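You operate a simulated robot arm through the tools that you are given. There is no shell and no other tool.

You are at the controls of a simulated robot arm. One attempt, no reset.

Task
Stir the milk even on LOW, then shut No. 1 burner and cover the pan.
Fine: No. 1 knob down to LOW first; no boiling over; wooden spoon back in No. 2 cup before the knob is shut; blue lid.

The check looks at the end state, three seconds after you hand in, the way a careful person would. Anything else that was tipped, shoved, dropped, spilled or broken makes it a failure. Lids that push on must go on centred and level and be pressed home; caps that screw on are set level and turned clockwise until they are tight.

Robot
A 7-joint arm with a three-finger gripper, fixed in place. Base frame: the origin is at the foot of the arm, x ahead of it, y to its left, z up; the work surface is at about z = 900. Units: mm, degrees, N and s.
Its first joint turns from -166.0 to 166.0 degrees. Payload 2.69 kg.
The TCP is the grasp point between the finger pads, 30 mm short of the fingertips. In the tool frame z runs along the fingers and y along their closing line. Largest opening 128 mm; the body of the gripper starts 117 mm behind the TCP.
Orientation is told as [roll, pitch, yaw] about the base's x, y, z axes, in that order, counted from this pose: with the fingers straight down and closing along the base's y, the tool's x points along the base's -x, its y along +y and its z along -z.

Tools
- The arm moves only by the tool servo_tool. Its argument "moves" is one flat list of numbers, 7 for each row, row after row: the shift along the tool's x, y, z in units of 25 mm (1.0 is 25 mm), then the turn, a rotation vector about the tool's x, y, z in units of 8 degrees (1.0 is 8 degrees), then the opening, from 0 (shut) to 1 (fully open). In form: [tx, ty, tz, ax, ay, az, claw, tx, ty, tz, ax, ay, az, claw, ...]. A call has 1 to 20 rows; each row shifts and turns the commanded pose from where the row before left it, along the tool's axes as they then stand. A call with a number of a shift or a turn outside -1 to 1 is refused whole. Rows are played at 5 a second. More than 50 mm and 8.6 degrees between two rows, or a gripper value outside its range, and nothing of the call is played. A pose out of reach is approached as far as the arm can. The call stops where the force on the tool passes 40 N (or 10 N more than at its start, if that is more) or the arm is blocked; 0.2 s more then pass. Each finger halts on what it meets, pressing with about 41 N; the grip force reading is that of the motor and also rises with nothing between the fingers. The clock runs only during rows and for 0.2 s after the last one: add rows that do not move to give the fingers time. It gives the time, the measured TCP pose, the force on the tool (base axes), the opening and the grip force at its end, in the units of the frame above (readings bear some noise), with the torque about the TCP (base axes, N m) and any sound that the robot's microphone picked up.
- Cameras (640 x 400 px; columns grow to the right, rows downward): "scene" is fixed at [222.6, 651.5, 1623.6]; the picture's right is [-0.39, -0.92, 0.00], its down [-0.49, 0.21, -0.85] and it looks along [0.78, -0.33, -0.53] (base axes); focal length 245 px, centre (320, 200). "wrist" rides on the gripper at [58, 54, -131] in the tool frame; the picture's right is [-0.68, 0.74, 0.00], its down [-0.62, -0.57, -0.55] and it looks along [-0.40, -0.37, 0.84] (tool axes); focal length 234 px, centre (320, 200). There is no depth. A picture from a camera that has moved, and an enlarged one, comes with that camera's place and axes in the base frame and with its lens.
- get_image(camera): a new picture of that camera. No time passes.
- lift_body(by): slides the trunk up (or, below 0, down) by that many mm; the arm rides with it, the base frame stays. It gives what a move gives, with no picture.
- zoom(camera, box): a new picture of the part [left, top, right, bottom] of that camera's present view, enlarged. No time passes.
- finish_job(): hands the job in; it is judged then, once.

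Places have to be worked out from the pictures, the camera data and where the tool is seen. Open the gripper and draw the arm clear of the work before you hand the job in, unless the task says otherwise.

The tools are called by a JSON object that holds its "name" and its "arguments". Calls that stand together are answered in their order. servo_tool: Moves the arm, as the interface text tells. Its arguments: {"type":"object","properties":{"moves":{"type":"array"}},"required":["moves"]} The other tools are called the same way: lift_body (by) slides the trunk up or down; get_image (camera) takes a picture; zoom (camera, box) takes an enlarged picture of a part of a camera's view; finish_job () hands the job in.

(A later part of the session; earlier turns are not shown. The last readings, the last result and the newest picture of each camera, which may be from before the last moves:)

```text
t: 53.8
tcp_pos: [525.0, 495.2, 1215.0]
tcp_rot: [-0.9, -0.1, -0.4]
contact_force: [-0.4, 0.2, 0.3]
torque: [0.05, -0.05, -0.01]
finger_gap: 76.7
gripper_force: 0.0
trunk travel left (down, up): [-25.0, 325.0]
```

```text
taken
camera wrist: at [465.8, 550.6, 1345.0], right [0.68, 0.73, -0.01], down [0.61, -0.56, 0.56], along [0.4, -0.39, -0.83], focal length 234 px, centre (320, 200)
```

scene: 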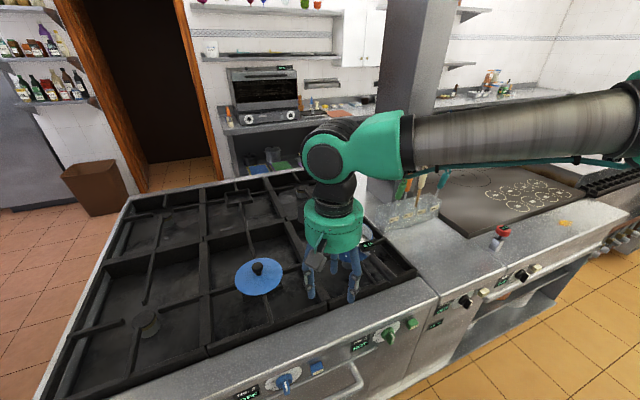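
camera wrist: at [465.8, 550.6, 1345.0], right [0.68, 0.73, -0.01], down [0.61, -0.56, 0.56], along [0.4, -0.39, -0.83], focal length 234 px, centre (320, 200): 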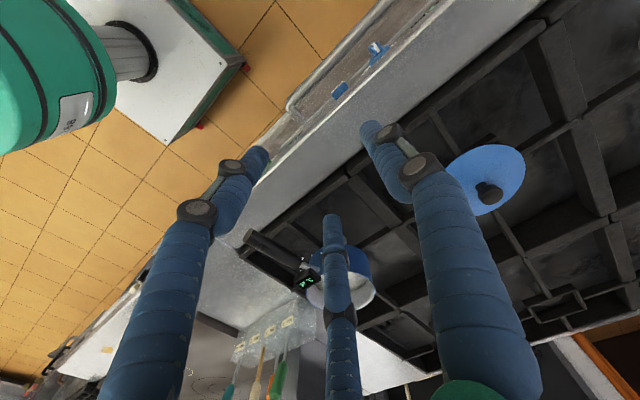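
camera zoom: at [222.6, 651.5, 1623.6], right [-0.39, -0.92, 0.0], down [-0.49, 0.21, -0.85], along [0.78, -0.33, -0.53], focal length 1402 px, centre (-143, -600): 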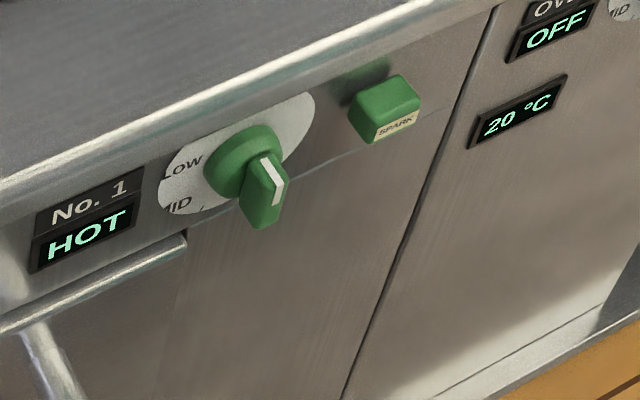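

The knob looks the same as the OFF knob of No. 2, so the burner is shut. The lid's knob is at about (842, 618), roughly 1045 mm from the base axis, so I move closer and test how far I can reach with the tool down.

{"name": "servo_tool", "arguments": {"moves": [-1, 0.28, 0.2, 0, 0, 0, 0.6, -1, 0.28, 0.2, 0, 0, 0, 0.6, -1, 0.28, 0.2, 0, 0, 0, 0.6, -1, 0.28, 0.2, 0, 0, 0, 0.6, -1, 0.28, 0.2, 0, 0, 0, 0.6, -1, 0.28, 0.2, 0, 0, 0, 0.6, -1, 0.28, 0.2, 0, 0, 0, 0.6, -1, 0.28, 0.2, 0, 0, 0, 0.6, -1, 0.28, 0.2, 0, 0, 0, 0.6, -1, 0.5, 0.2, 0, 0, 0, 0.6]}}

{"name": "get_image", "arguments": {"camera": "wrist"}}

{"name": "get_image", "arguments": {"camera": "scene"}}

```text
t: 56.0
tcp_pos: [775.5, 569.0, 1166.1]
tcp_rot: [-1.0, -0.1, -0.4]
contact_force: [0.0, -0.2, -0.6]
torque: [0.0, -0.06, 0.02]
finger_gap: 76.6
gripper_force: 0.1
trunk travel left (down, up): [-25.0, 325.0]
```

```text
taken
camera wrist: at [716.4, 624.3, 1296.3], right [0.68, 0.73, -0.01], down [0.61, -0.56, 0.56], along [0.4, -0.39, -0.83], focal length 234 px, centre (320, 200)
```

wrist: 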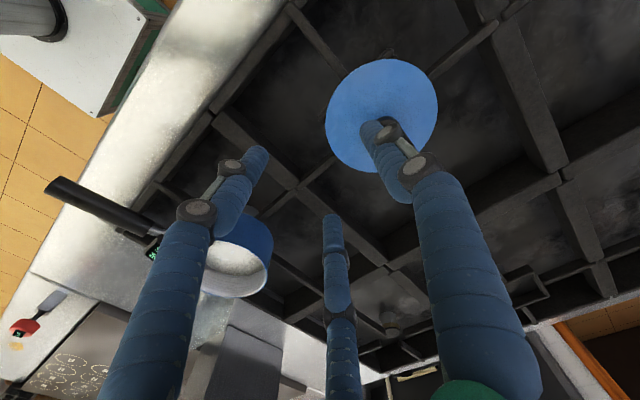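

```text
taken
```

scene: 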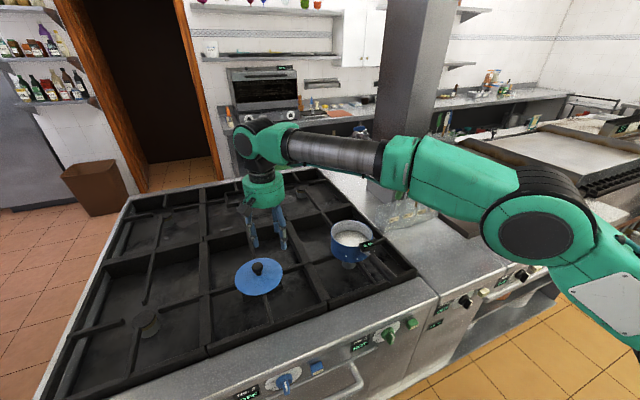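

I'm at r ≈ 962 and within reach; the lid centre again comes out at about (840, 623). I push on towards directly above it and see whether the arm still reaches with the tool vertical.

{"name": "servo_tool", "arguments": {"moves": [-0.65, 0.54, 0, 0, 0, 0, 0.6, -0.65, 0.54, 0, 0, 0, 0, 0.6, -0.65, 0.54, 0, 0, 0, 0, 0.6, -0.63, 0.5, 0, 0, 0, 0, 0.6]}}

{"name": "get_image", "arguments": {"camera": "wrist"}}

{"name": "get_image", "arguments": {"camera": "scene"}}

```text
t: 57.0
tcp_pos: [820.1, 606.9, 1169.9]
tcp_rot: [-0.6, -0.4, -0.4]
contact_force: [-0.9, -0.8, 2.4]
torque: [0.06, -0.08, -0.03]
finger_gap: 77.0
gripper_force: 0.6
out of reach, approached as far as the arm can: row 3, 4
trunk travel left (down, up): [-25.0, 325.0]
```

```text
taken
camera wrist: at [760.8, 661.5, 1299.8], right [0.68, 0.73, 0.0], down [0.61, -0.56, 0.56], along [0.41, -0.38, -0.83], focal length 234 px, centre (320, 200)
```

wrist: 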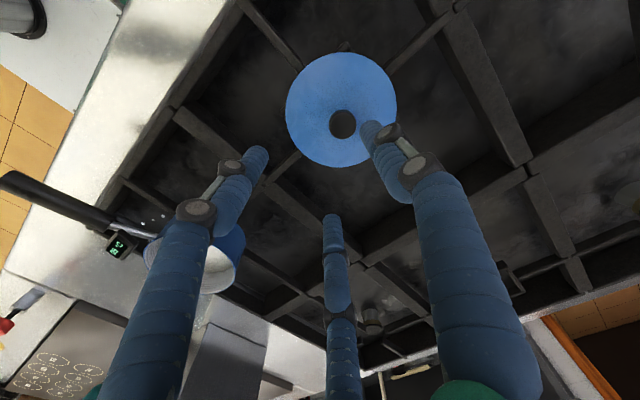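

```text
taken
```

scene: 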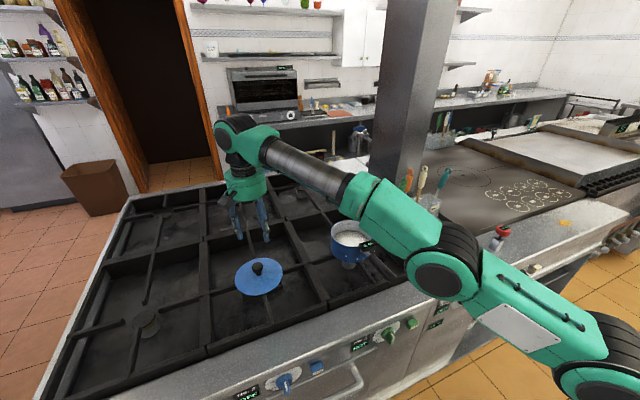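

The arm runs out at about r = 1020 with the tool vertical, so a small outward tilt (about 10°) will be needed for the lid's knob. I zoom in to fix the knob's height and position.

{"name": "zoom", "arguments": {"camera": "wrist", "box": [270, 30, 420, 190]}}

{"name": "zoom", "arguments": {"camera": "scene", "box": [220, 240, 300, 305]}}

```text
2.50 times, centred on (345, 110) of wrist
camera zoom: at [760.8, 661.5, 1299.8], right [0.68, 0.73, 0.0], down [0.61, -0.56, 0.56], along [0.41, -0.38, -0.83], focal length 585 px, centre (258, 425)
```

zoom: 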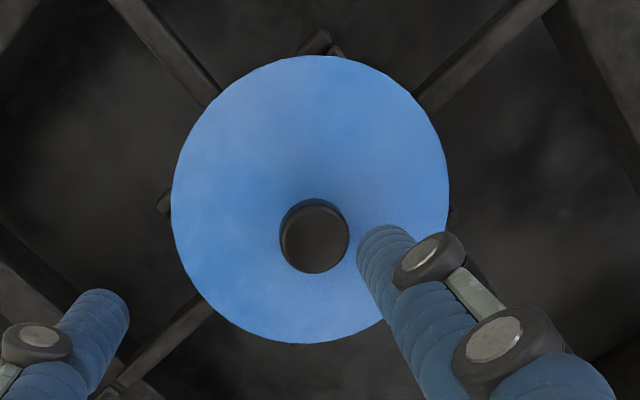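

```text
6.15 times, centred on (260, 272) of scene
camera zoom: at [222.6, 651.5, 1623.6], right [-0.39, -0.92, 0.0], down [-0.49, 0.21, -0.85], along [0.78, -0.33, -0.53], focal length 1510 px, centre (689, -246)
```

zoom: 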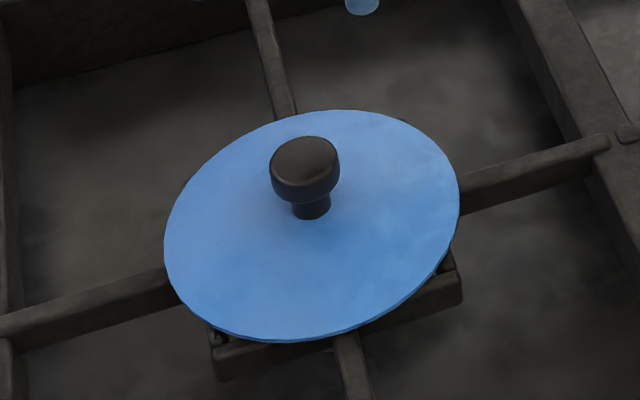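

The knob axis is at about (845, 621), its top at z ≈ 990, with the lid plate at z ≈ 945 and a radius of about 82. I tilt the tool 10° outward and come down to about z 1060 above it, checking reach.

{"name": "servo_tool", "arguments": {"moves": [0, 0, 0.8, -0.37, -0.503, 0, 0.6, 0, 0, 0.8, -0.37, -0.503, 0, 0.6, -0.145, 0.062, 0.96, 0, 0, 0, 0.6, -0.145, 0.062, 0.96, 0, 0, 0, 0.6, -0.145, 0.062, 0.96, 0, 0, 0, 0.6]}}

{"name": "get_image", "arguments": {"camera": "wrist"}}

{"name": "zoom", "arguments": {"camera": "scene", "box": [190, 180, 330, 310]}}

```text
t: 58.2
tcp_pos: [844.0, 616.2, 1056.2]
tcp_rot: [5.2, -8.3, -0.8]
contact_force: [-0.4, -0.5, 1.1]
torque: [0.01, -0.03, 0.02]
finger_gap: 76.5
gripper_force: 0.0
trunk travel left (down, up): [-25.0, 325.0]
```

```text
taken
camera wrist: at [766.8, 658.5, 1181.8], right [0.67, 0.73, 0.16], down [0.53, -0.62, 0.58], along [0.52, -0.3, -0.8], focal length 234 px, centre (320, 200)
```

wrist: 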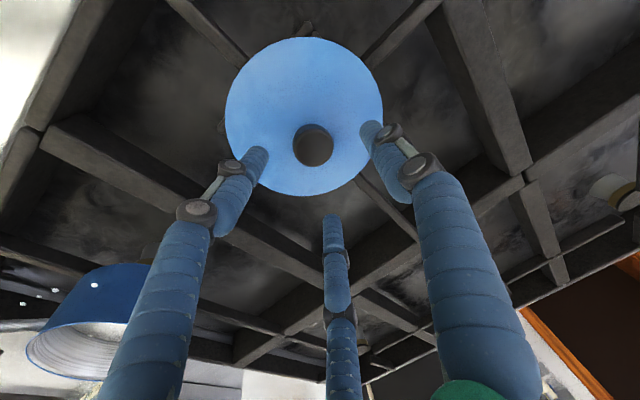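

```text
3.08 times, centred on (260, 245) of scene
camera zoom: at [222.6, 651.5, 1623.6], right [-0.39, -0.92, 0.0], down [-0.49, 0.21, -0.85], along [0.78, -0.33, -0.53], focal length 755 px, centre (505, 62)
```

zoom: 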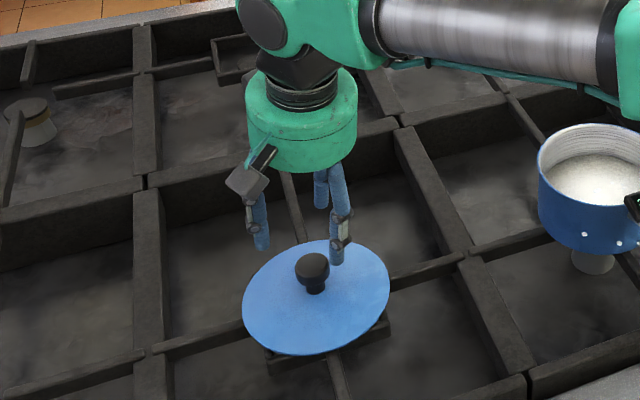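

Reach is fine with the 10° tilt. I zoom in on the knob for the final alignment.

{"name": "zoom", "arguments": {"camera": "wrist", "box": [210, 30, 400, 220]}}

{"name": "zoom", "arguments": {"camera": "scene", "box": [225, 225, 295, 305]}}

```text
2.11 times, centred on (305, 125) of wrist
camera zoom: at [766.8, 658.5, 1181.8], right [0.67, 0.73, 0.16], down [0.53, -0.62, 0.58], along [0.52, -0.3, -0.8], focal length 493 px, centre (352, 358)
```

zoom: 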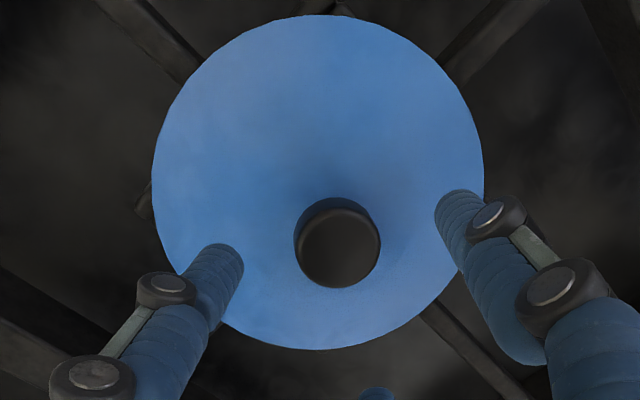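

```text
5.00 times, centred on (260, 265) of scene
camera zoom: at [222.6, 651.5, 1623.6], right [-0.39, -0.92, 0.0], down [-0.49, 0.21, -0.85], along [0.78, -0.33, -0.53], focal length 1226 px, centre (620, -125)
```

zoom: 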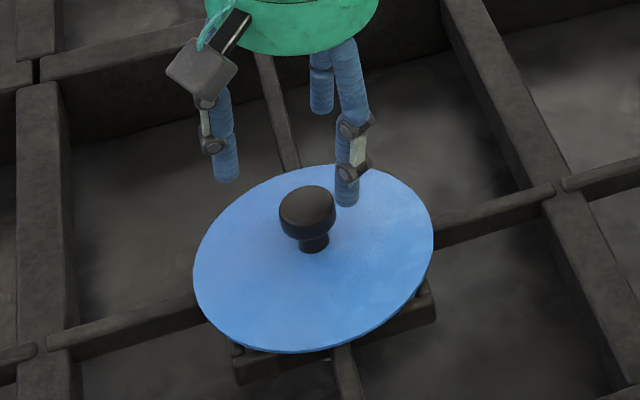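

The knob axis is at (845.5, 621.5) with its top at z ≈ 988. I correct 4 mm in y and lower so that the fingers surround the knob, with the lowest tip about 7 mm above the lid plate.

{"name": "servo_tool", "arguments": {"moves": [0.133, -0.025, 0.873, 0, 0, 0, 0.6, 0.133, -0.025, 0.873, 0, 0, 0, 0.6, 0.133, -0.025, 0.873, 0, 0, 0, 0.6]}}

{"name": "zoom", "arguments": {"camera": "wrist", "box": [200, 40, 420, 260]}}

{"name": "zoom", "arguments": {"camera": "scene", "box": [215, 215, 305, 305]}}

```text
t: 59.0
tcp_pos: [843.7, 620.2, 989.1]
tcp_rot: [5.1, -8.2, -0.6]
contact_force: [-0.3, -0.6, 0.4]
torque: [-0.02, -0.05, 0.0]
finger_gap: 77.0
gripper_force: 0.1
trunk travel left (down, up): [-25.0, 325.0]
```

```text
1.82 times, centred on (310, 150) of wrist
camera zoom: at [766.6, 663.0, 1114.5], right [0.67, 0.73, 0.16], down [0.53, -0.62, 0.58], along [0.52, -0.3, -0.8], focal length 426 px, centre (338, 291)
```

zoom: 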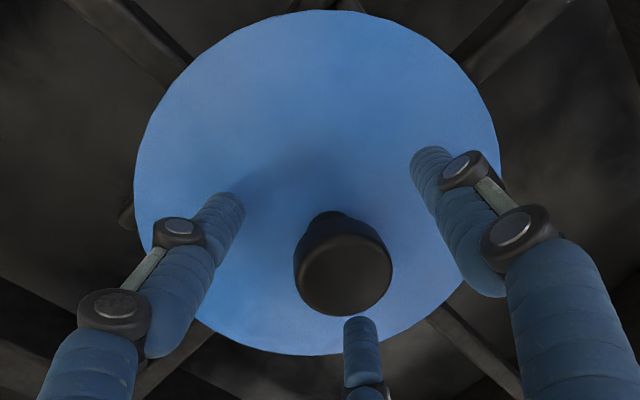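

```text
4.44 times, centred on (260, 260) of scene
camera zoom: at [222.6, 651.5, 1623.6], right [-0.39, -0.92, 0.0], down [-0.49, 0.21, -0.85], along [0.78, -0.33, -0.53], focal length 1090 px, centre (587, -67)
```

zoom: 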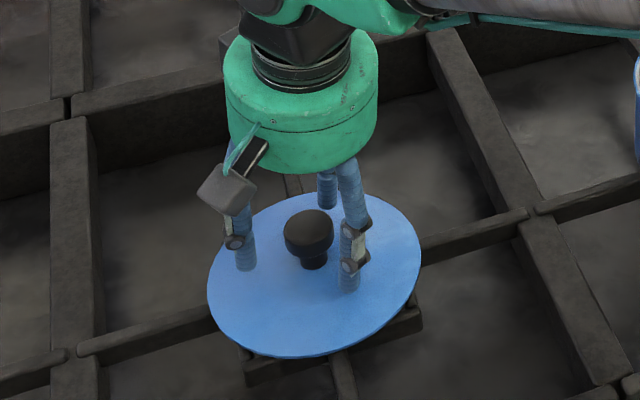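

The three fingers are around the knob, with a residual offset of about 3 mm. I correct it and close the grip.

{"name": "servo_tool", "arguments": {"moves": [-0.08, 0.08, 0, 0, 0, 0, 0.6, 0, 0, 0, 0, 0, 0, 0.4, 0, 0, 0, 0, 0, 0, 0.2, 0, 0, 0, 0, 0, 0, 0, 0, 0, 0, 0, 0, 0, 0]}}

{"name": "get_image", "arguments": {"camera": "wrist"}}

{"name": "zoom", "arguments": {"camera": "scene", "box": [215, 215, 305, 305]}}

```text
t: 60.2
tcp_pos: [845.8, 624.2, 991.1]
tcp_rot: [5.2, -8.2, -0.7]
contact_force: [0.0, -1.4, 3.4]
torque: [-0.11, 0.24, 0.05]
finger_gap: 37.0
gripper_force: 41.1
trunk travel left (down, up): [-25.0, 325.0]
```

```text
taken
camera wrist: at [768.1, 665.5, 1115.7], right [0.67, 0.73, 0.16], down [0.53, -0.62, 0.58], along [0.52, -0.3, -0.8], focal length 234 px, centre (320, 200)
```

wrist: 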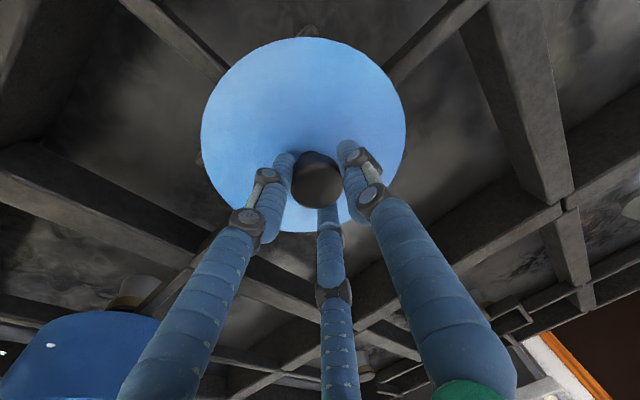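

```text
4.44 times, centred on (260, 260) of scene
camera zoom: at [222.6, 651.5, 1623.6], right [-0.39, -0.92, 0.0], down [-0.49, 0.21, -0.85], along [0.78, -0.33, -0.53], focal length 1090 px, centre (587, -67)
```

zoom: 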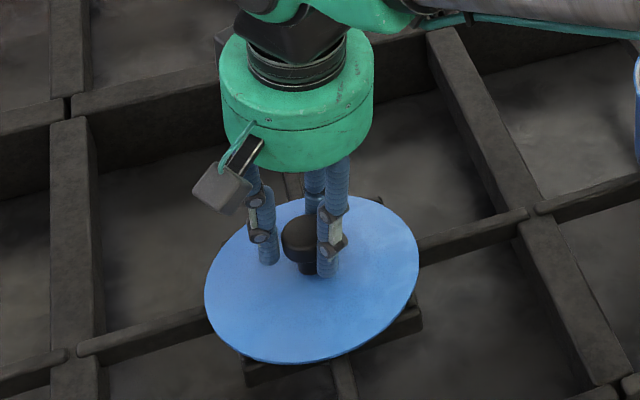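

The knob is gripped (gap 37 mm, 41 N). I lift about 40 mm and check that the lid comes up level.

{"name": "servo_tool", "arguments": {"moves": [-0.072, 0.045, -0.49, 0, 0, 0, 0, -0.144, 0.09, -0.985, 0, 0, 0, 0, 0, 0, 0, 0, 0, 0, 0]}}

{"name": "get_image", "arguments": {"camera": "wrist"}}

{"name": "zoom", "arguments": {"camera": "scene", "box": [215, 205, 305, 305]}}

```text
t: 61.0
tcp_pos: [846.0, 626.2, 1027.4]
tcp_rot: [5.1, -8.1, -0.7]
contact_force: [0.0, 0.1, -0.7]
torque: [-0.02, 0.0, -0.02]
finger_gap: 36.7
gripper_force: 41.1
trunk travel left (down, up): [-25.0, 325.0]
```

```text
taken
camera wrist: at [767.9, 667.3, 1153.3], right [0.67, 0.73, 0.16], down [0.53, -0.62, 0.58], along [0.52, -0.3, -0.8], focal length 234 px, centre (320, 200)
```

wrist: 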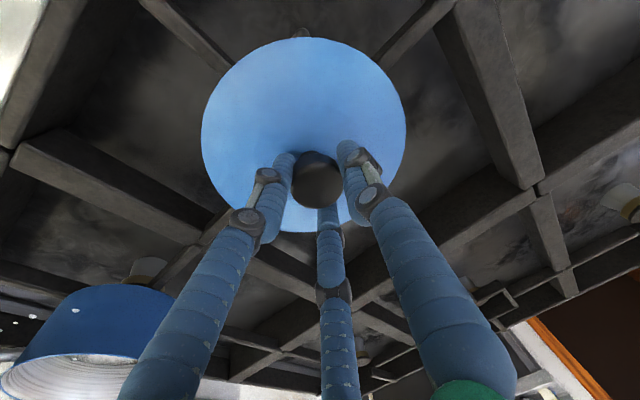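

```text
4.00 times, centred on (260, 255) of scene
camera zoom: at [222.6, 651.5, 1623.6], right [-0.39, -0.92, 0.0], down [-0.49, 0.21, -0.85], along [0.78, -0.33, -0.53], focal length 981 px, centre (560, -20)
```

zoom: 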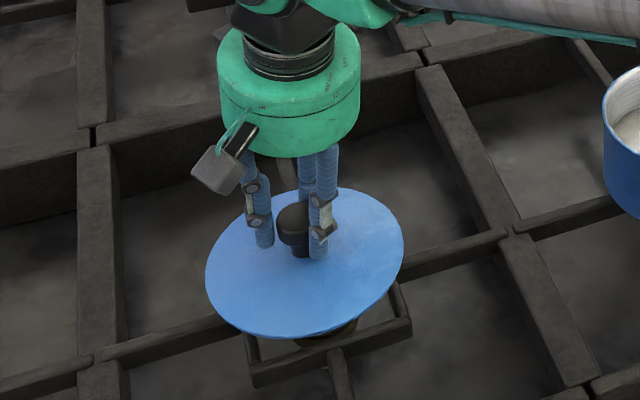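

The lid came up level and unchanged relative to the tool. I lift it above the pan rim and carry it over the pan, keeping the tool orientation fixed.

{"name": "servo_tool", "arguments": {"moves": [-0.136, -0.394, -0.97, 0, 0, 0, 0, -0.136, -0.394, -0.97, 0, 0, 0, 0, -0.136, -0.394, -0.97, 0, 0, 0, 0, 0.02, -0.976, -0.092, 0, 0, 0, 0, 0.02, -0.976, -0.092, 0, 0, 0, 0, 0.02, -0.976, -0.092, 0, 0, 0, 0, 0.02, -0.976, -0.092, 0, 0, 0, 0, 0.02, -0.976, -0.092, 0, 0, 0, 0, 0.02, -0.976, -0.092, 0, 0, 0, 0, 0.02, -0.976, -0.092, 0, 0, 0, 0, 0.02, -0.976, -0.092, 0, 0, 0, 0, 0.02, -0.976, -0.092, 0, 0, 0, 0, 0.02, -0.976, -0.092, 0, 0, 0, 0, 0.02, -0.976, -0.092, 0, 0, 0, 0, 0.02, -0.976, -0.092, 0, 0, 0, 0, 0.02, -0.976, -0.092, 0, 0, 0, 0]}}

{"name": "get_image", "arguments": {"camera": "wrist"}}

{"name": "zoom", "arguments": {"camera": "scene", "box": [290, 150, 430, 280]}}

{"name": "get_image", "arguments": {"camera": "scene"}}

```text
t: 64.4
tcp_pos: [834.2, 269.4, 1099.0]
tcp_rot: [5.2, -8.2, -0.7]
contact_force: [2.6, -1.1, 0.0]
torque: [-0.04, -0.17, 0.04]
finger_gap: 36.2
gripper_force: 41.2
trunk travel left (down, up): [-25.0, 325.0]
```

```text
taken
camera wrist: at [757.0, 311.3, 1224.8], right [0.67, 0.73, 0.16], down [0.53, -0.62, 0.58], along [0.52, -0.3, -0.8], focal length 234 px, centre (320, 200)
```

wrist: 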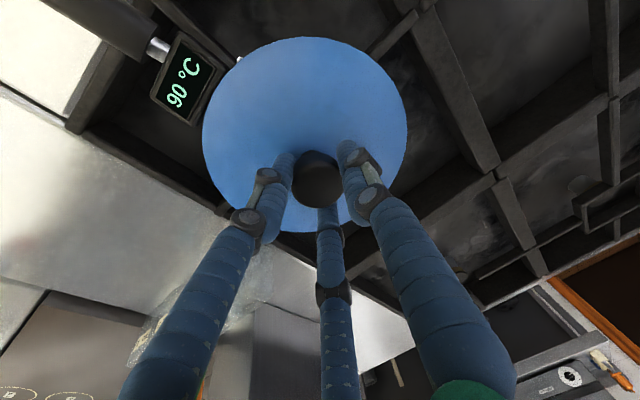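

```text
3.08 times, centred on (360, 215) of scene
camera zoom: at [222.6, 651.5, 1623.6], right [-0.39, -0.92, 0.0], down [-0.49, 0.21, -0.85], along [0.78, -0.33, -0.53], focal length 755 px, centre (197, 154)
```

zoom: 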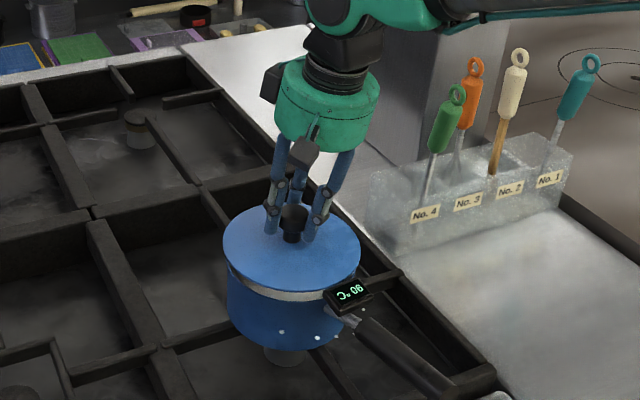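

```text
taken
```

scene: 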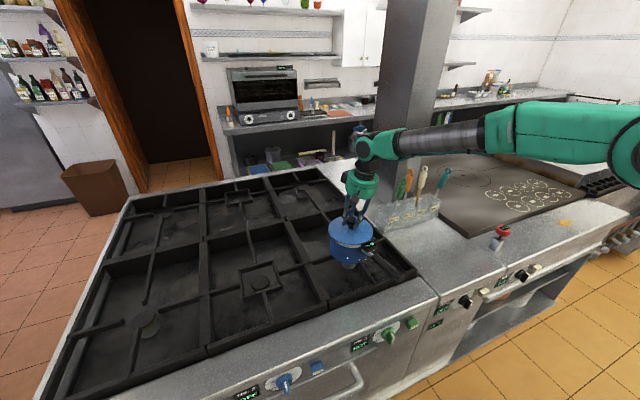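

The lid is above the pan, which reads 90 °C and is cooling. I zoom both views to compare the lid's outline with the pan rim for centring.

{"name": "zoom", "arguments": {"camera": "scene", "box": [325, 205, 385, 275]}}

{"name": "zoom", "arguments": {"camera": "wrist", "box": [180, 20, 430, 250]}}

```text
5.71 times, centred on (355, 240) of scene
camera zoom: at [222.6, 651.5, 1623.6], right [-0.39, -0.92, 0.0], down [-0.49, 0.21, -0.85], along [0.78, -0.33, -0.53], focal length 1402 px, centre (120, -29)
```

zoom: 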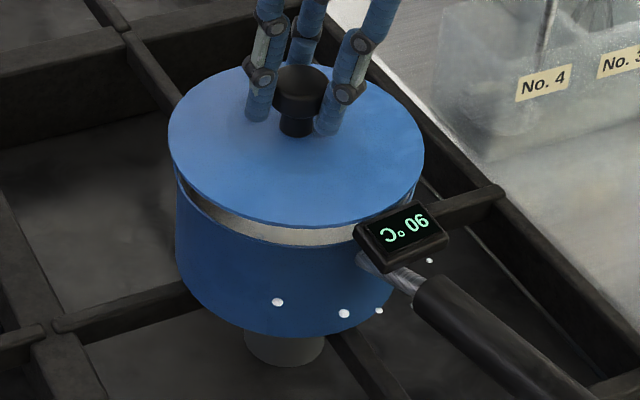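

```text
1.74 times, centred on (305, 135) of wrist
camera zoom: at [757.0, 311.3, 1224.8], right [0.67, 0.73, 0.16], down [0.53, -0.62, 0.58], along [0.52, -0.3, -0.8], focal length 407 px, centre (346, 313)
```

zoom: 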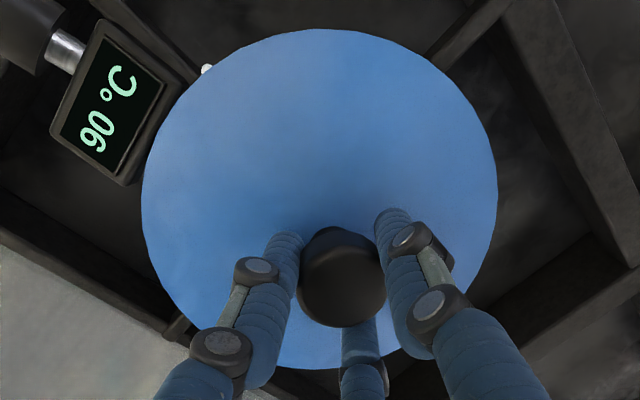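

The lid centre reads about (834.6, 268.6), 6–8 mm off the pan centre and close to the thermometer display. I shift it sideways first at this height, then look again.

{"name": "servo_tool", "arguments": {"moves": [-0.277, -0.322, 0.011, 0, 0, 0, 0, 0, 0, 0, 0, 0, 0, 0]}}

{"name": "zoom", "arguments": {"camera": "scene", "box": [325, 205, 385, 275]}}

{"name": "zoom", "arguments": {"camera": "wrist", "box": [180, 20, 430, 250]}}

```text
t: 65.0
tcp_pos: [840.2, 262.6, 1097.3]
tcp_rot: [5.1, -8.1, -0.7]
contact_force: [0.5, 0.3, -0.7]
torque: [0.02, -0.01, 0.0]
finger_gap: 36.5
gripper_force: 41.0
trunk travel left (down, up): [-25.0, 325.0]
```

```text
5.71 times, centred on (355, 240) of scene
camera zoom: at [222.6, 651.5, 1623.6], right [-0.39, -0.92, 0.0], down [-0.49, 0.21, -0.85], along [0.78, -0.33, -0.53], focal length 1402 px, centre (120, -29)
```

zoom: 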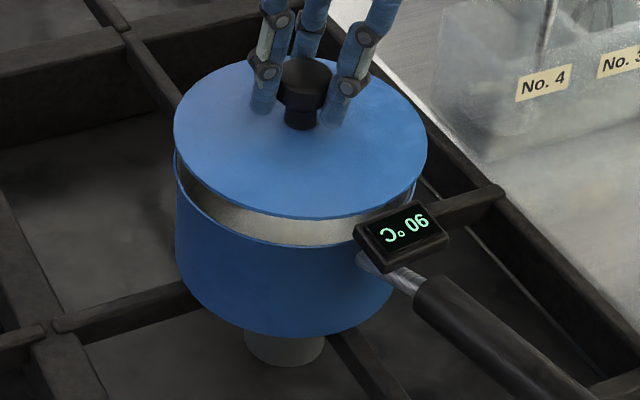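

```text
1.74 times, centred on (305, 135) of wrist
camera zoom: at [764.1, 304.1, 1223.3], right [0.67, 0.73, 0.16], down [0.53, -0.62, 0.58], along [0.52, -0.3, -0.8], focal length 407 px, centre (346, 313)
```

zoom: 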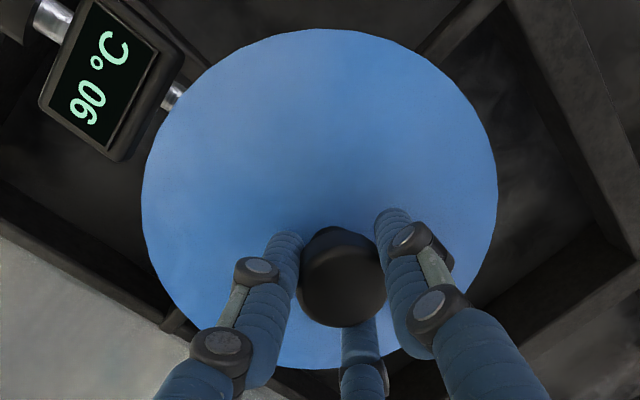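

The contact force is gone and the lid is now nearly over the pan; the outside "dots" vanished as it cooled, so they were just bubbles. I lower to within a few millimetres of the rim for a final centring check.

{"name": "servo_tool", "arguments": {"moves": [0.05, -0.065, 0.271, 0, 0, 0, 0, 0.05, -0.065, 0.271, 0, 0, 0, 0, 0, 0, 0, 0, 0, 0, 0]}}

{"name": "zoom", "arguments": {"camera": "scene", "box": [325, 205, 385, 275]}}

{"name": "zoom", "arguments": {"camera": "wrist", "box": [180, 20, 430, 250]}}

```text
t: 65.8
tcp_pos: [841.6, 259.8, 1084.1]
tcp_rot: [5.1, -8.1, -0.7]
contact_force: [0.6, -0.5, -0.2]
torque: [-0.01, -0.01, 0.0]
finger_gap: 36.1
gripper_force: 41.4
trunk travel left (down, up): [-25.0, 325.0]
```

```text
5.71 times, centred on (355, 240) of scene
camera zoom: at [222.6, 651.5, 1623.6], right [-0.39, -0.92, 0.0], down [-0.49, 0.21, -0.85], along [0.78, -0.33, -0.53], focal length 1402 px, centre (120, -29)
```

zoom: 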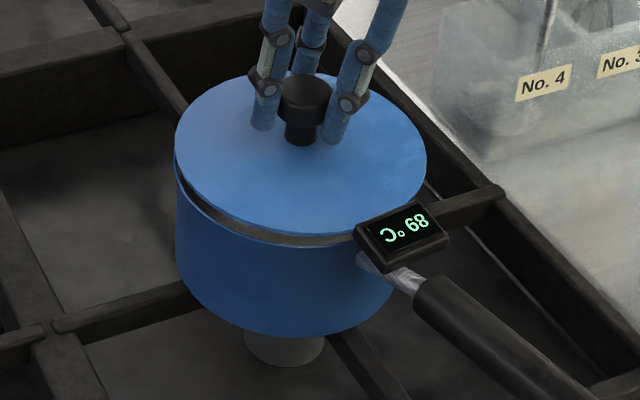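

```text
1.74 times, centred on (305, 135) of wrist
camera zoom: at [764.5, 302.5, 1209.4], right [0.67, 0.73, 0.16], down [0.53, -0.62, 0.58], along [0.52, -0.3, -0.8], focal length 407 px, centre (346, 313)
```

zoom: 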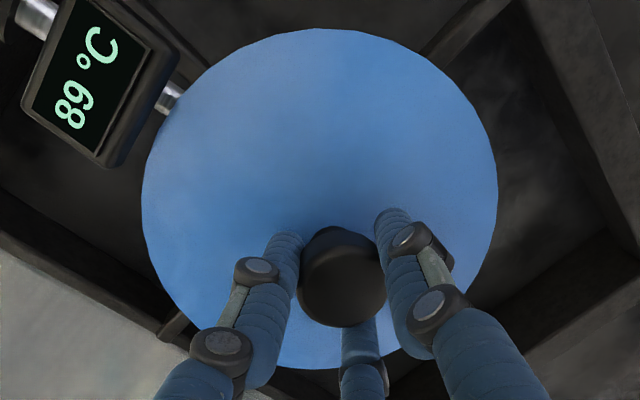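

The outline suggests the pan's handle may sit slightly differently than before, so I compare with the exact same views I took earlier.

{"name": "zoom", "arguments": {"camera": "scene", "box": [310, 200, 430, 275]}}

{"name": "zoom", "arguments": {"camera": "scene", "box": [300, 200, 420, 300]}}

{"name": "zoom", "arguments": {"camera": "scene", "box": [325, 215, 381, 265]}}

```text
5.33 times, centred on (370, 238) of scene
camera zoom: at [222.6, 651.5, 1623.6], right [-0.39, -0.92, 0.0], down [-0.49, 0.21, -0.85], along [0.78, -0.33, -0.53], focal length 1308 px, centre (53, 0)
```

zoom: 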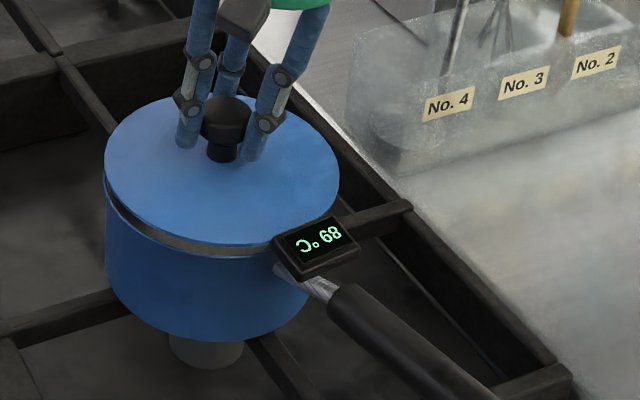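

```text
4.00 times, centred on (360, 250) of scene
camera zoom: at [222.6, 651.5, 1623.6], right [-0.39, -0.92, 0.0], down [-0.49, 0.21, -0.85], along [0.78, -0.33, -0.53], focal length 981 px, centre (160, 0)
```

zoom: 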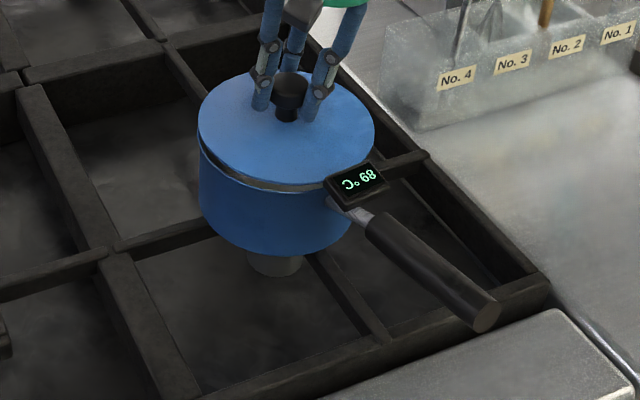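

```text
8.00 times, centred on (353, 240) of scene
camera zoom: at [222.6, 651.5, 1623.6], right [-0.39, -0.92, 0.0], down [-0.49, 0.21, -0.85], along [0.78, -0.33, -0.53], focal length 1962 px, centre (56, -120)
```

zoom: 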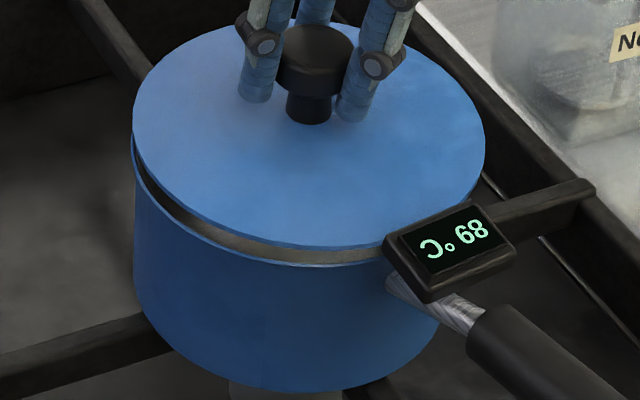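

The pan's handle has swung about 7° and its body has shifted several millimetres: the lid must have brushed the thermometer display on the way in. I lift the lid straight up and move it aside to measure the pan's present position properly.

{"name": "servo_tool", "arguments": {"moves": [-0.144, 0.09, -0.985, 0, 0, 0, 0, -0.144, 0.09, -0.985, 0, 0, 0, 0, -0.1, 0.06, -0.69, 0, 0, 0, 0, 0.012, 0.98, 0.089, 0, 0, 0, 0, 0.012, 0.98, 0.089, 0, 0, 0, 0, 0.012, 0.98, 0.089, 0, 0, 0, 0, 0.012, 0.98, 0.089, 0, 0, 0, 0, 0.012, 0.98, 0.089, 0, 0, 0, 0, 0.012, 0.98, 0.089, 0, 0, 0, 0, 0.012, 0.98, 0.089, 0, 0, 0, 0]}}

{"name": "zoom", "arguments": {"camera": "scene", "box": [310, 200, 430, 275]}}

{"name": "zoom", "arguments": {"camera": "scene", "box": [325, 215, 381, 265]}}

{"name": "get_image", "arguments": {"camera": "scene"}}

{"name": "get_image", "arguments": {"camera": "wrist"}}

```text
t: 68.0
tcp_pos: [840.7, 431.3, 1150.1]
tcp_rot: [5.1, -8.1, -0.8]
contact_force: [0.7, -0.3, -1.0]
torque: [0.03, 0.02, 0.0]
finger_gap: 36.0
gripper_force: 40.7
trunk travel left (down, up): [-25.0, 325.0]
```

```text
5.33 times, centred on (370, 238) of scene
camera zoom: at [222.6, 651.5, 1623.6], right [-0.39, -0.92, 0.0], down [-0.49, 0.21, -0.85], along [0.78, -0.33, -0.53], focal length 1308 px, centre (53, 0)
```

zoom: 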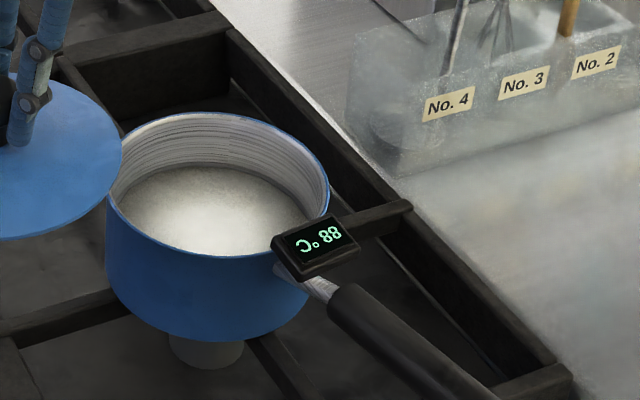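

```text
8.00 times, centred on (353, 240) of scene
camera zoom: at [222.6, 651.5, 1623.6], right [-0.39, -0.92, 0.0], down [-0.49, 0.21, -0.85], along [0.78, -0.33, -0.53], focal length 1962 px, centre (56, -120)
```

zoom: 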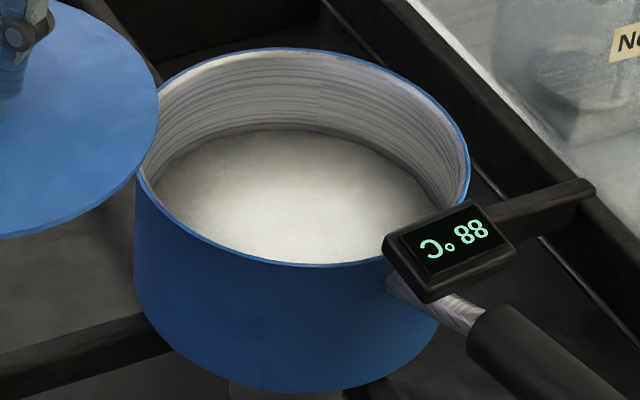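

```text
taken
```

scene: 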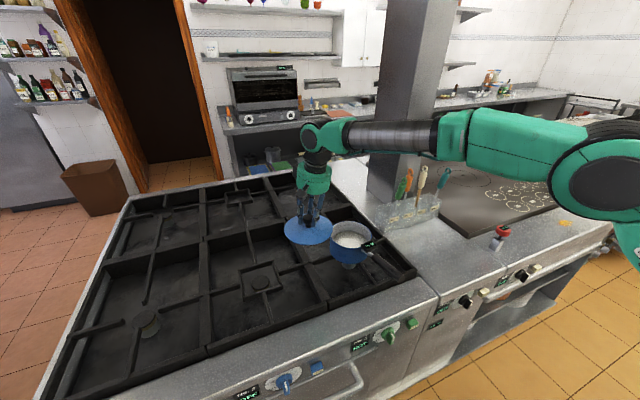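

```text
taken
camera wrist: at [763.9, 474.0, 1275.9], right [0.67, 0.73, 0.16], down [0.53, -0.62, 0.58], along [0.52, -0.3, -0.8], focal length 234 px, centre (320, 200)
```

wrist: 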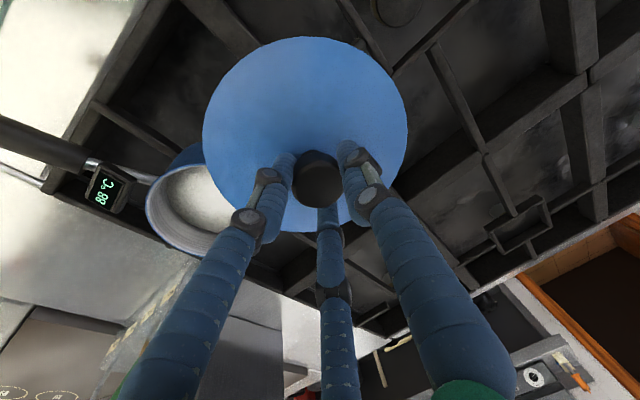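

Working it out properly with tangent fits, the pan rim centre is now at about (844, 262) at z ≈ 1019, and the lid centre sits about (1.4, 0, -51) from the TCP. I check this against the wrist view of the pan.

{"name": "zoom", "arguments": {"camera": "wrist", "box": [70, 120, 270, 270]}}

{"name": "zoom", "arguments": {"camera": "scene", "box": [275, 200, 395, 280]}}

```text
2.67 times, centred on (170, 195) of wrist
camera zoom: at [763.9, 474.0, 1275.9], right [0.67, 0.73, 0.16], down [0.53, -0.62, 0.58], along [0.52, -0.3, -0.8], focal length 624 px, centre (720, 213)
```

zoom: 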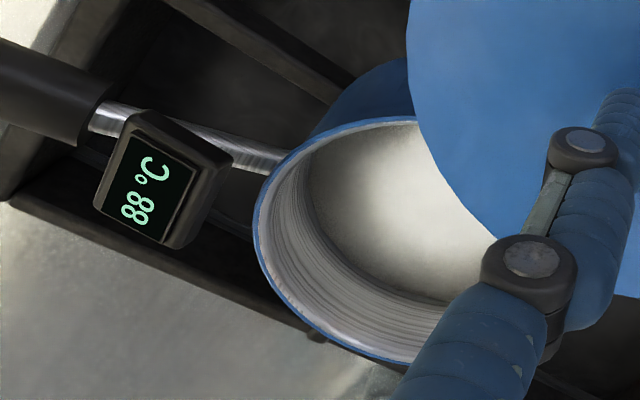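

```text
5.00 times, centred on (335, 240) of scene
camera zoom: at [222.6, 651.5, 1623.6], right [-0.39, -0.92, 0.0], down [-0.49, 0.21, -0.85], along [0.78, -0.33, -0.53], focal length 1226 px, centre (245, 0)
```

zoom: 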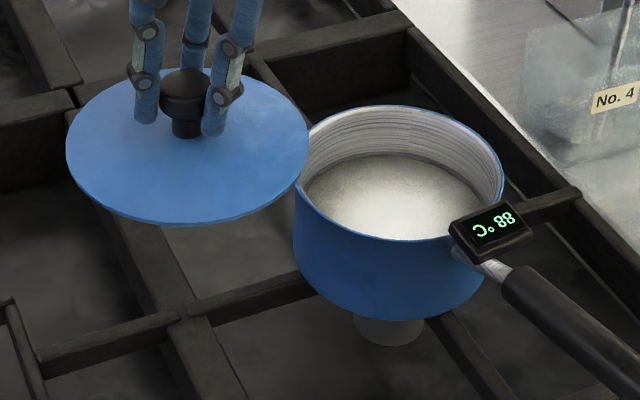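

Both views put the pan centre near (844, 262–264). I bring the lid back at a safe height and lower it to about z 1100 for another check.

{"name": "servo_tool", "arguments": {"moves": [-0.0275, -0.964, -0.084, 0, 0, 0, 0, -0.0275, -0.964, -0.084, 0, 0, 0, 0, -0.0275, -0.964, -0.084, 0, 0, 0, 0, -0.0275, -0.964, -0.084, 0, 0, 0, 0, -0.0275, -0.964, -0.084, 0, 0, 0, 0, -0.0275, -0.964, -0.084, 0, 0, 0, 0, -0.0275, -0.964, -0.084, 0, 0, 0, 0, 0.138, -0.086, 0.946, 0, 0, 0, 0, 0.115, -0.072, 0.79, 0, 0, 0, 0]}}

{"name": "zoom", "arguments": {"camera": "scene", "box": [325, 205, 385, 275]}}

{"name": "zoom", "arguments": {"camera": "wrist", "box": [180, 20, 430, 250]}}

```text
t: 70.0
tcp_pos: [844.9, 263.4, 1107.2]
tcp_rot: [5.1, -8.1, -0.6]
contact_force: [-0.3, -0.1, -1.8]
torque: [-0.01, 0.01, 0.05]
finger_gap: 36.1
gripper_force: 41.1
trunk travel left (down, up): [-25.0, 325.0]
```

```text
5.71 times, centred on (355, 240) of scene
camera zoom: at [222.6, 651.5, 1623.6], right [-0.39, -0.92, 0.0], down [-0.49, 0.21, -0.85], along [0.78, -0.33, -0.53], focal length 1402 px, centre (120, -29)
```

zoom: 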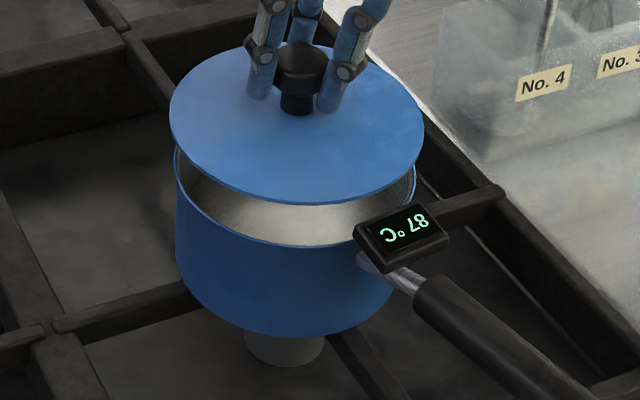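

```text
1.74 times, centred on (305, 135) of wrist
camera zoom: at [768.0, 305.0, 1232.5], right [0.67, 0.73, 0.16], down [0.53, -0.62, 0.58], along [0.52, -0.3, -0.8], focal length 407 px, centre (346, 313)
```

zoom: 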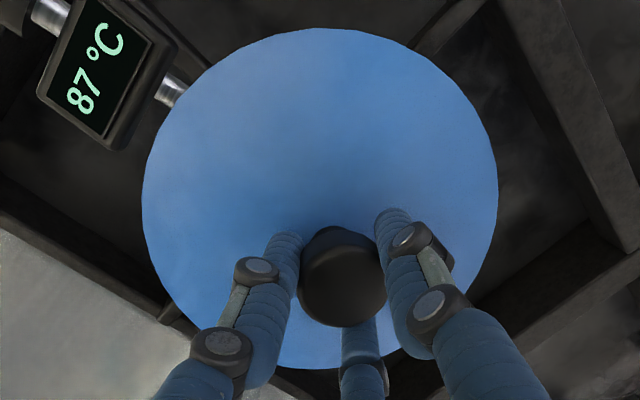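

The lid is above the rim with clearance to the display, about 2.5 mm to the left by the scene view. I correct that and lower 25 mm more.

{"name": "servo_tool", "arguments": {"moves": [0.091, -0.089, 0.486, 0, 0, 0, 0, 0.091, -0.089, 0.486, 0, 0, 0, 0, 0, 0, 0, 0, 0, 0, 0]}}

{"name": "zoom", "arguments": {"camera": "scene", "box": [325, 215, 381, 265]}}

{"name": "zoom", "arguments": {"camera": "wrist", "box": [180, 20, 430, 250]}}

```text
t: 70.8
tcp_pos: [842.7, 259.7, 1081.1]
tcp_rot: [5.1, -8.1, -0.7]
contact_force: [0.5, -0.3, -1.7]
torque: [0.02, 0.02, 0.02]
finger_gap: 36.2
gripper_force: 41.5
trunk travel left (down, up): [-25.0, 325.0]
```

```text
8.00 times, centred on (353, 240) of scene
camera zoom: at [222.6, 651.5, 1623.6], right [-0.39, -0.92, 0.0], down [-0.49, 0.21, -0.85], along [0.78, -0.33, -0.53], focal length 1962 px, centre (56, -120)
```

zoom: 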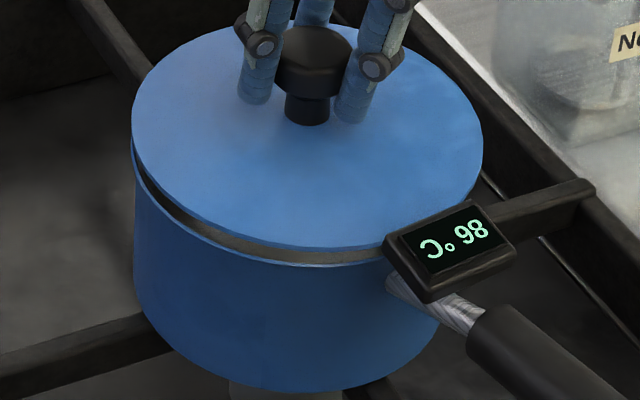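

```text
1.74 times, centred on (305, 135) of wrist
camera zoom: at [766.1, 302.2, 1207.4], right [0.67, 0.73, 0.16], down [0.53, -0.62, 0.58], along [0.52, -0.3, -0.8], focal length 407 px, centre (346, 313)
```

zoom: 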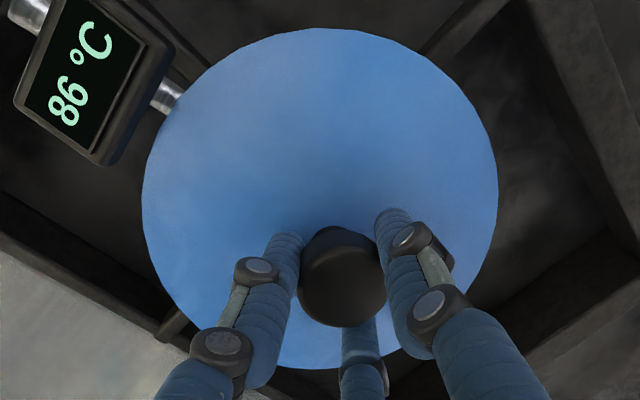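

The lid and rim line up to within 1–3 mm, with a gap of roughly 11 mm. I lower another 8 mm with a 1 mm sideways trim.

{"name": "servo_tool", "arguments": {"moves": [0.01, 0.004, 0.16, 0, 0, 0, 0, 0.01, 0.004, 0.16, 0, 0, 0, 0, 0, 0, 0, 0, 0, 0, 0]}}

{"name": "zoom", "arguments": {"camera": "scene", "box": [325, 215, 381, 265]}}

{"name": "zoom", "arguments": {"camera": "scene", "box": [325, 230, 375, 260]}}

```text
t: 71.6
tcp_pos: [845.3, 261.6, 1073.4]
tcp_rot: [5.1, -8.1, -0.7]
contact_force: [0.4, 0.3, -2.2]
torque: [0.01, -0.02, 0.06]
finger_gap: 36.2
gripper_force: 41.5
trunk travel left (down, up): [-25.0, 325.0]
```

```text
8.00 times, centred on (353, 240) of scene
camera zoom: at [222.6, 651.5, 1623.6], right [-0.39, -0.92, 0.0], down [-0.49, 0.21, -0.85], along [0.78, -0.33, -0.53], focal length 1962 px, centre (56, -120)
```

zoom: 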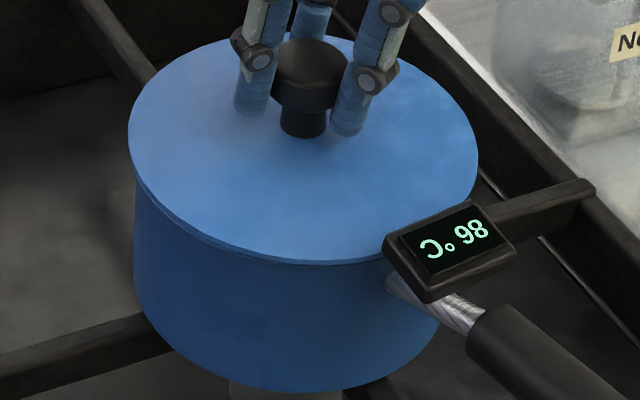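

```text
12.80 times, centred on (350, 245) of scene
camera zoom: at [222.6, 651.5, 1623.6], right [-0.39, -0.92, 0.0], down [-0.49, 0.21, -0.85], along [0.78, -0.33, -0.53], focal length 3140 px, centre (-64, -376)
```

zoom: 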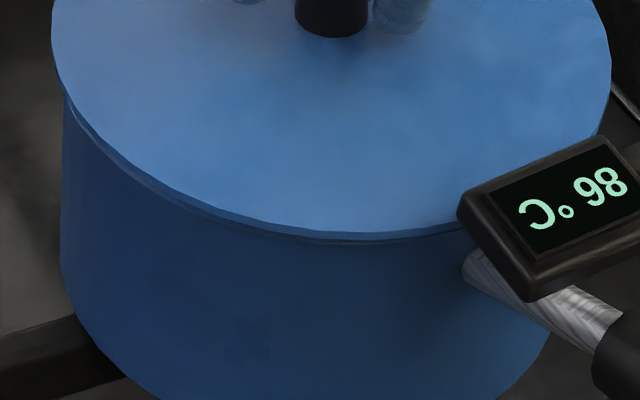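

The lid is now only a few millimetres above the rim and well lined up. I lower in tiny steps with a 1 mm trim toward the camera side until I feel contact.

{"name": "servo_tool", "arguments": {"moves": [0.04, 0.005, 0.075, 0, 0, 0, 0, 0.04, 0.005, 0.075, 0, 0, 0, 0, 0, 0, 0, 0, 0, 0, 0]}}

{"name": "zoom", "arguments": {"camera": "scene", "box": [325, 215, 381, 265]}}

{"name": "get_image", "arguments": {"camera": "wrist"}}

```text
t: 72.4
tcp_pos: [843.0, 262.1, 1071.2]
tcp_rot: [5.1, -8.2, -0.7]
contact_force: [3.6, 1.3, -0.4]
torque: [0.06, -0.1, 0.05]
finger_gap: 36.2
gripper_force: 40.8
trunk travel left (down, up): [-25.0, 325.0]
```

```text
8.00 times, centred on (353, 240) of scene
camera zoom: at [222.6, 651.5, 1623.6], right [-0.39, -0.92, 0.0], down [-0.49, 0.21, -0.85], along [0.78, -0.33, -0.53], focal length 1962 px, centre (56, -120)
```

zoom: 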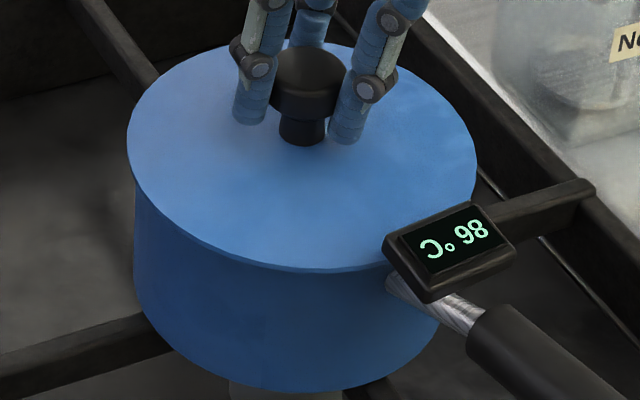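

```text
taken
camera wrist: at [765.7, 304.3, 1195.8], right [0.67, 0.73, 0.16], down [0.53, -0.62, 0.58], along [0.52, -0.3, -0.8], focal length 234 px, centre (320, 200)
```

wrist: 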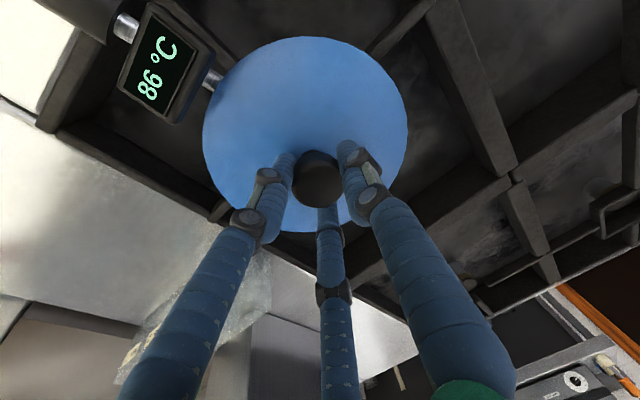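

The outline is now symmetric (about 7–8 px overhang on each side) and a slight 3.6 N side force shows first contact. I lower another 1.5 mm to see the vertical force.

{"name": "servo_tool", "arguments": {"moves": [0, 0, 0.06, 0, 0, 0, 0, 0, 0, 0, 0, 0, 0, 0]}}

{"name": "zoom", "arguments": {"camera": "scene", "box": [325, 215, 381, 265]}}

```text
t: 73.0
tcp_pos: [843.9, 262.6, 1070.7]
tcp_rot: [5.1, -8.2, -0.7]
contact_force: [5.5, 2.4, 6.8]
torque: [0.09, 0.29, 0.01]
finger_gap: 35.9
gripper_force: 41.6
trunk travel left (down, up): [-25.0, 325.0]
```

```text
8.00 times, centred on (353, 240) of scene
camera zoom: at [222.6, 651.5, 1623.6], right [-0.39, -0.92, 0.0], down [-0.49, 0.21, -0.85], along [0.78, -0.33, -0.53], focal length 1962 px, centre (56, -120)
```

zoom: 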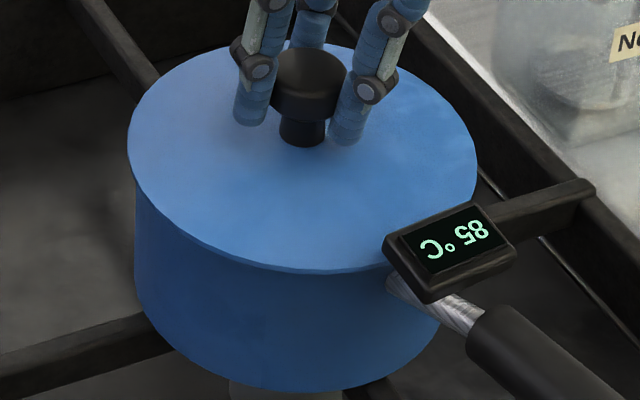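

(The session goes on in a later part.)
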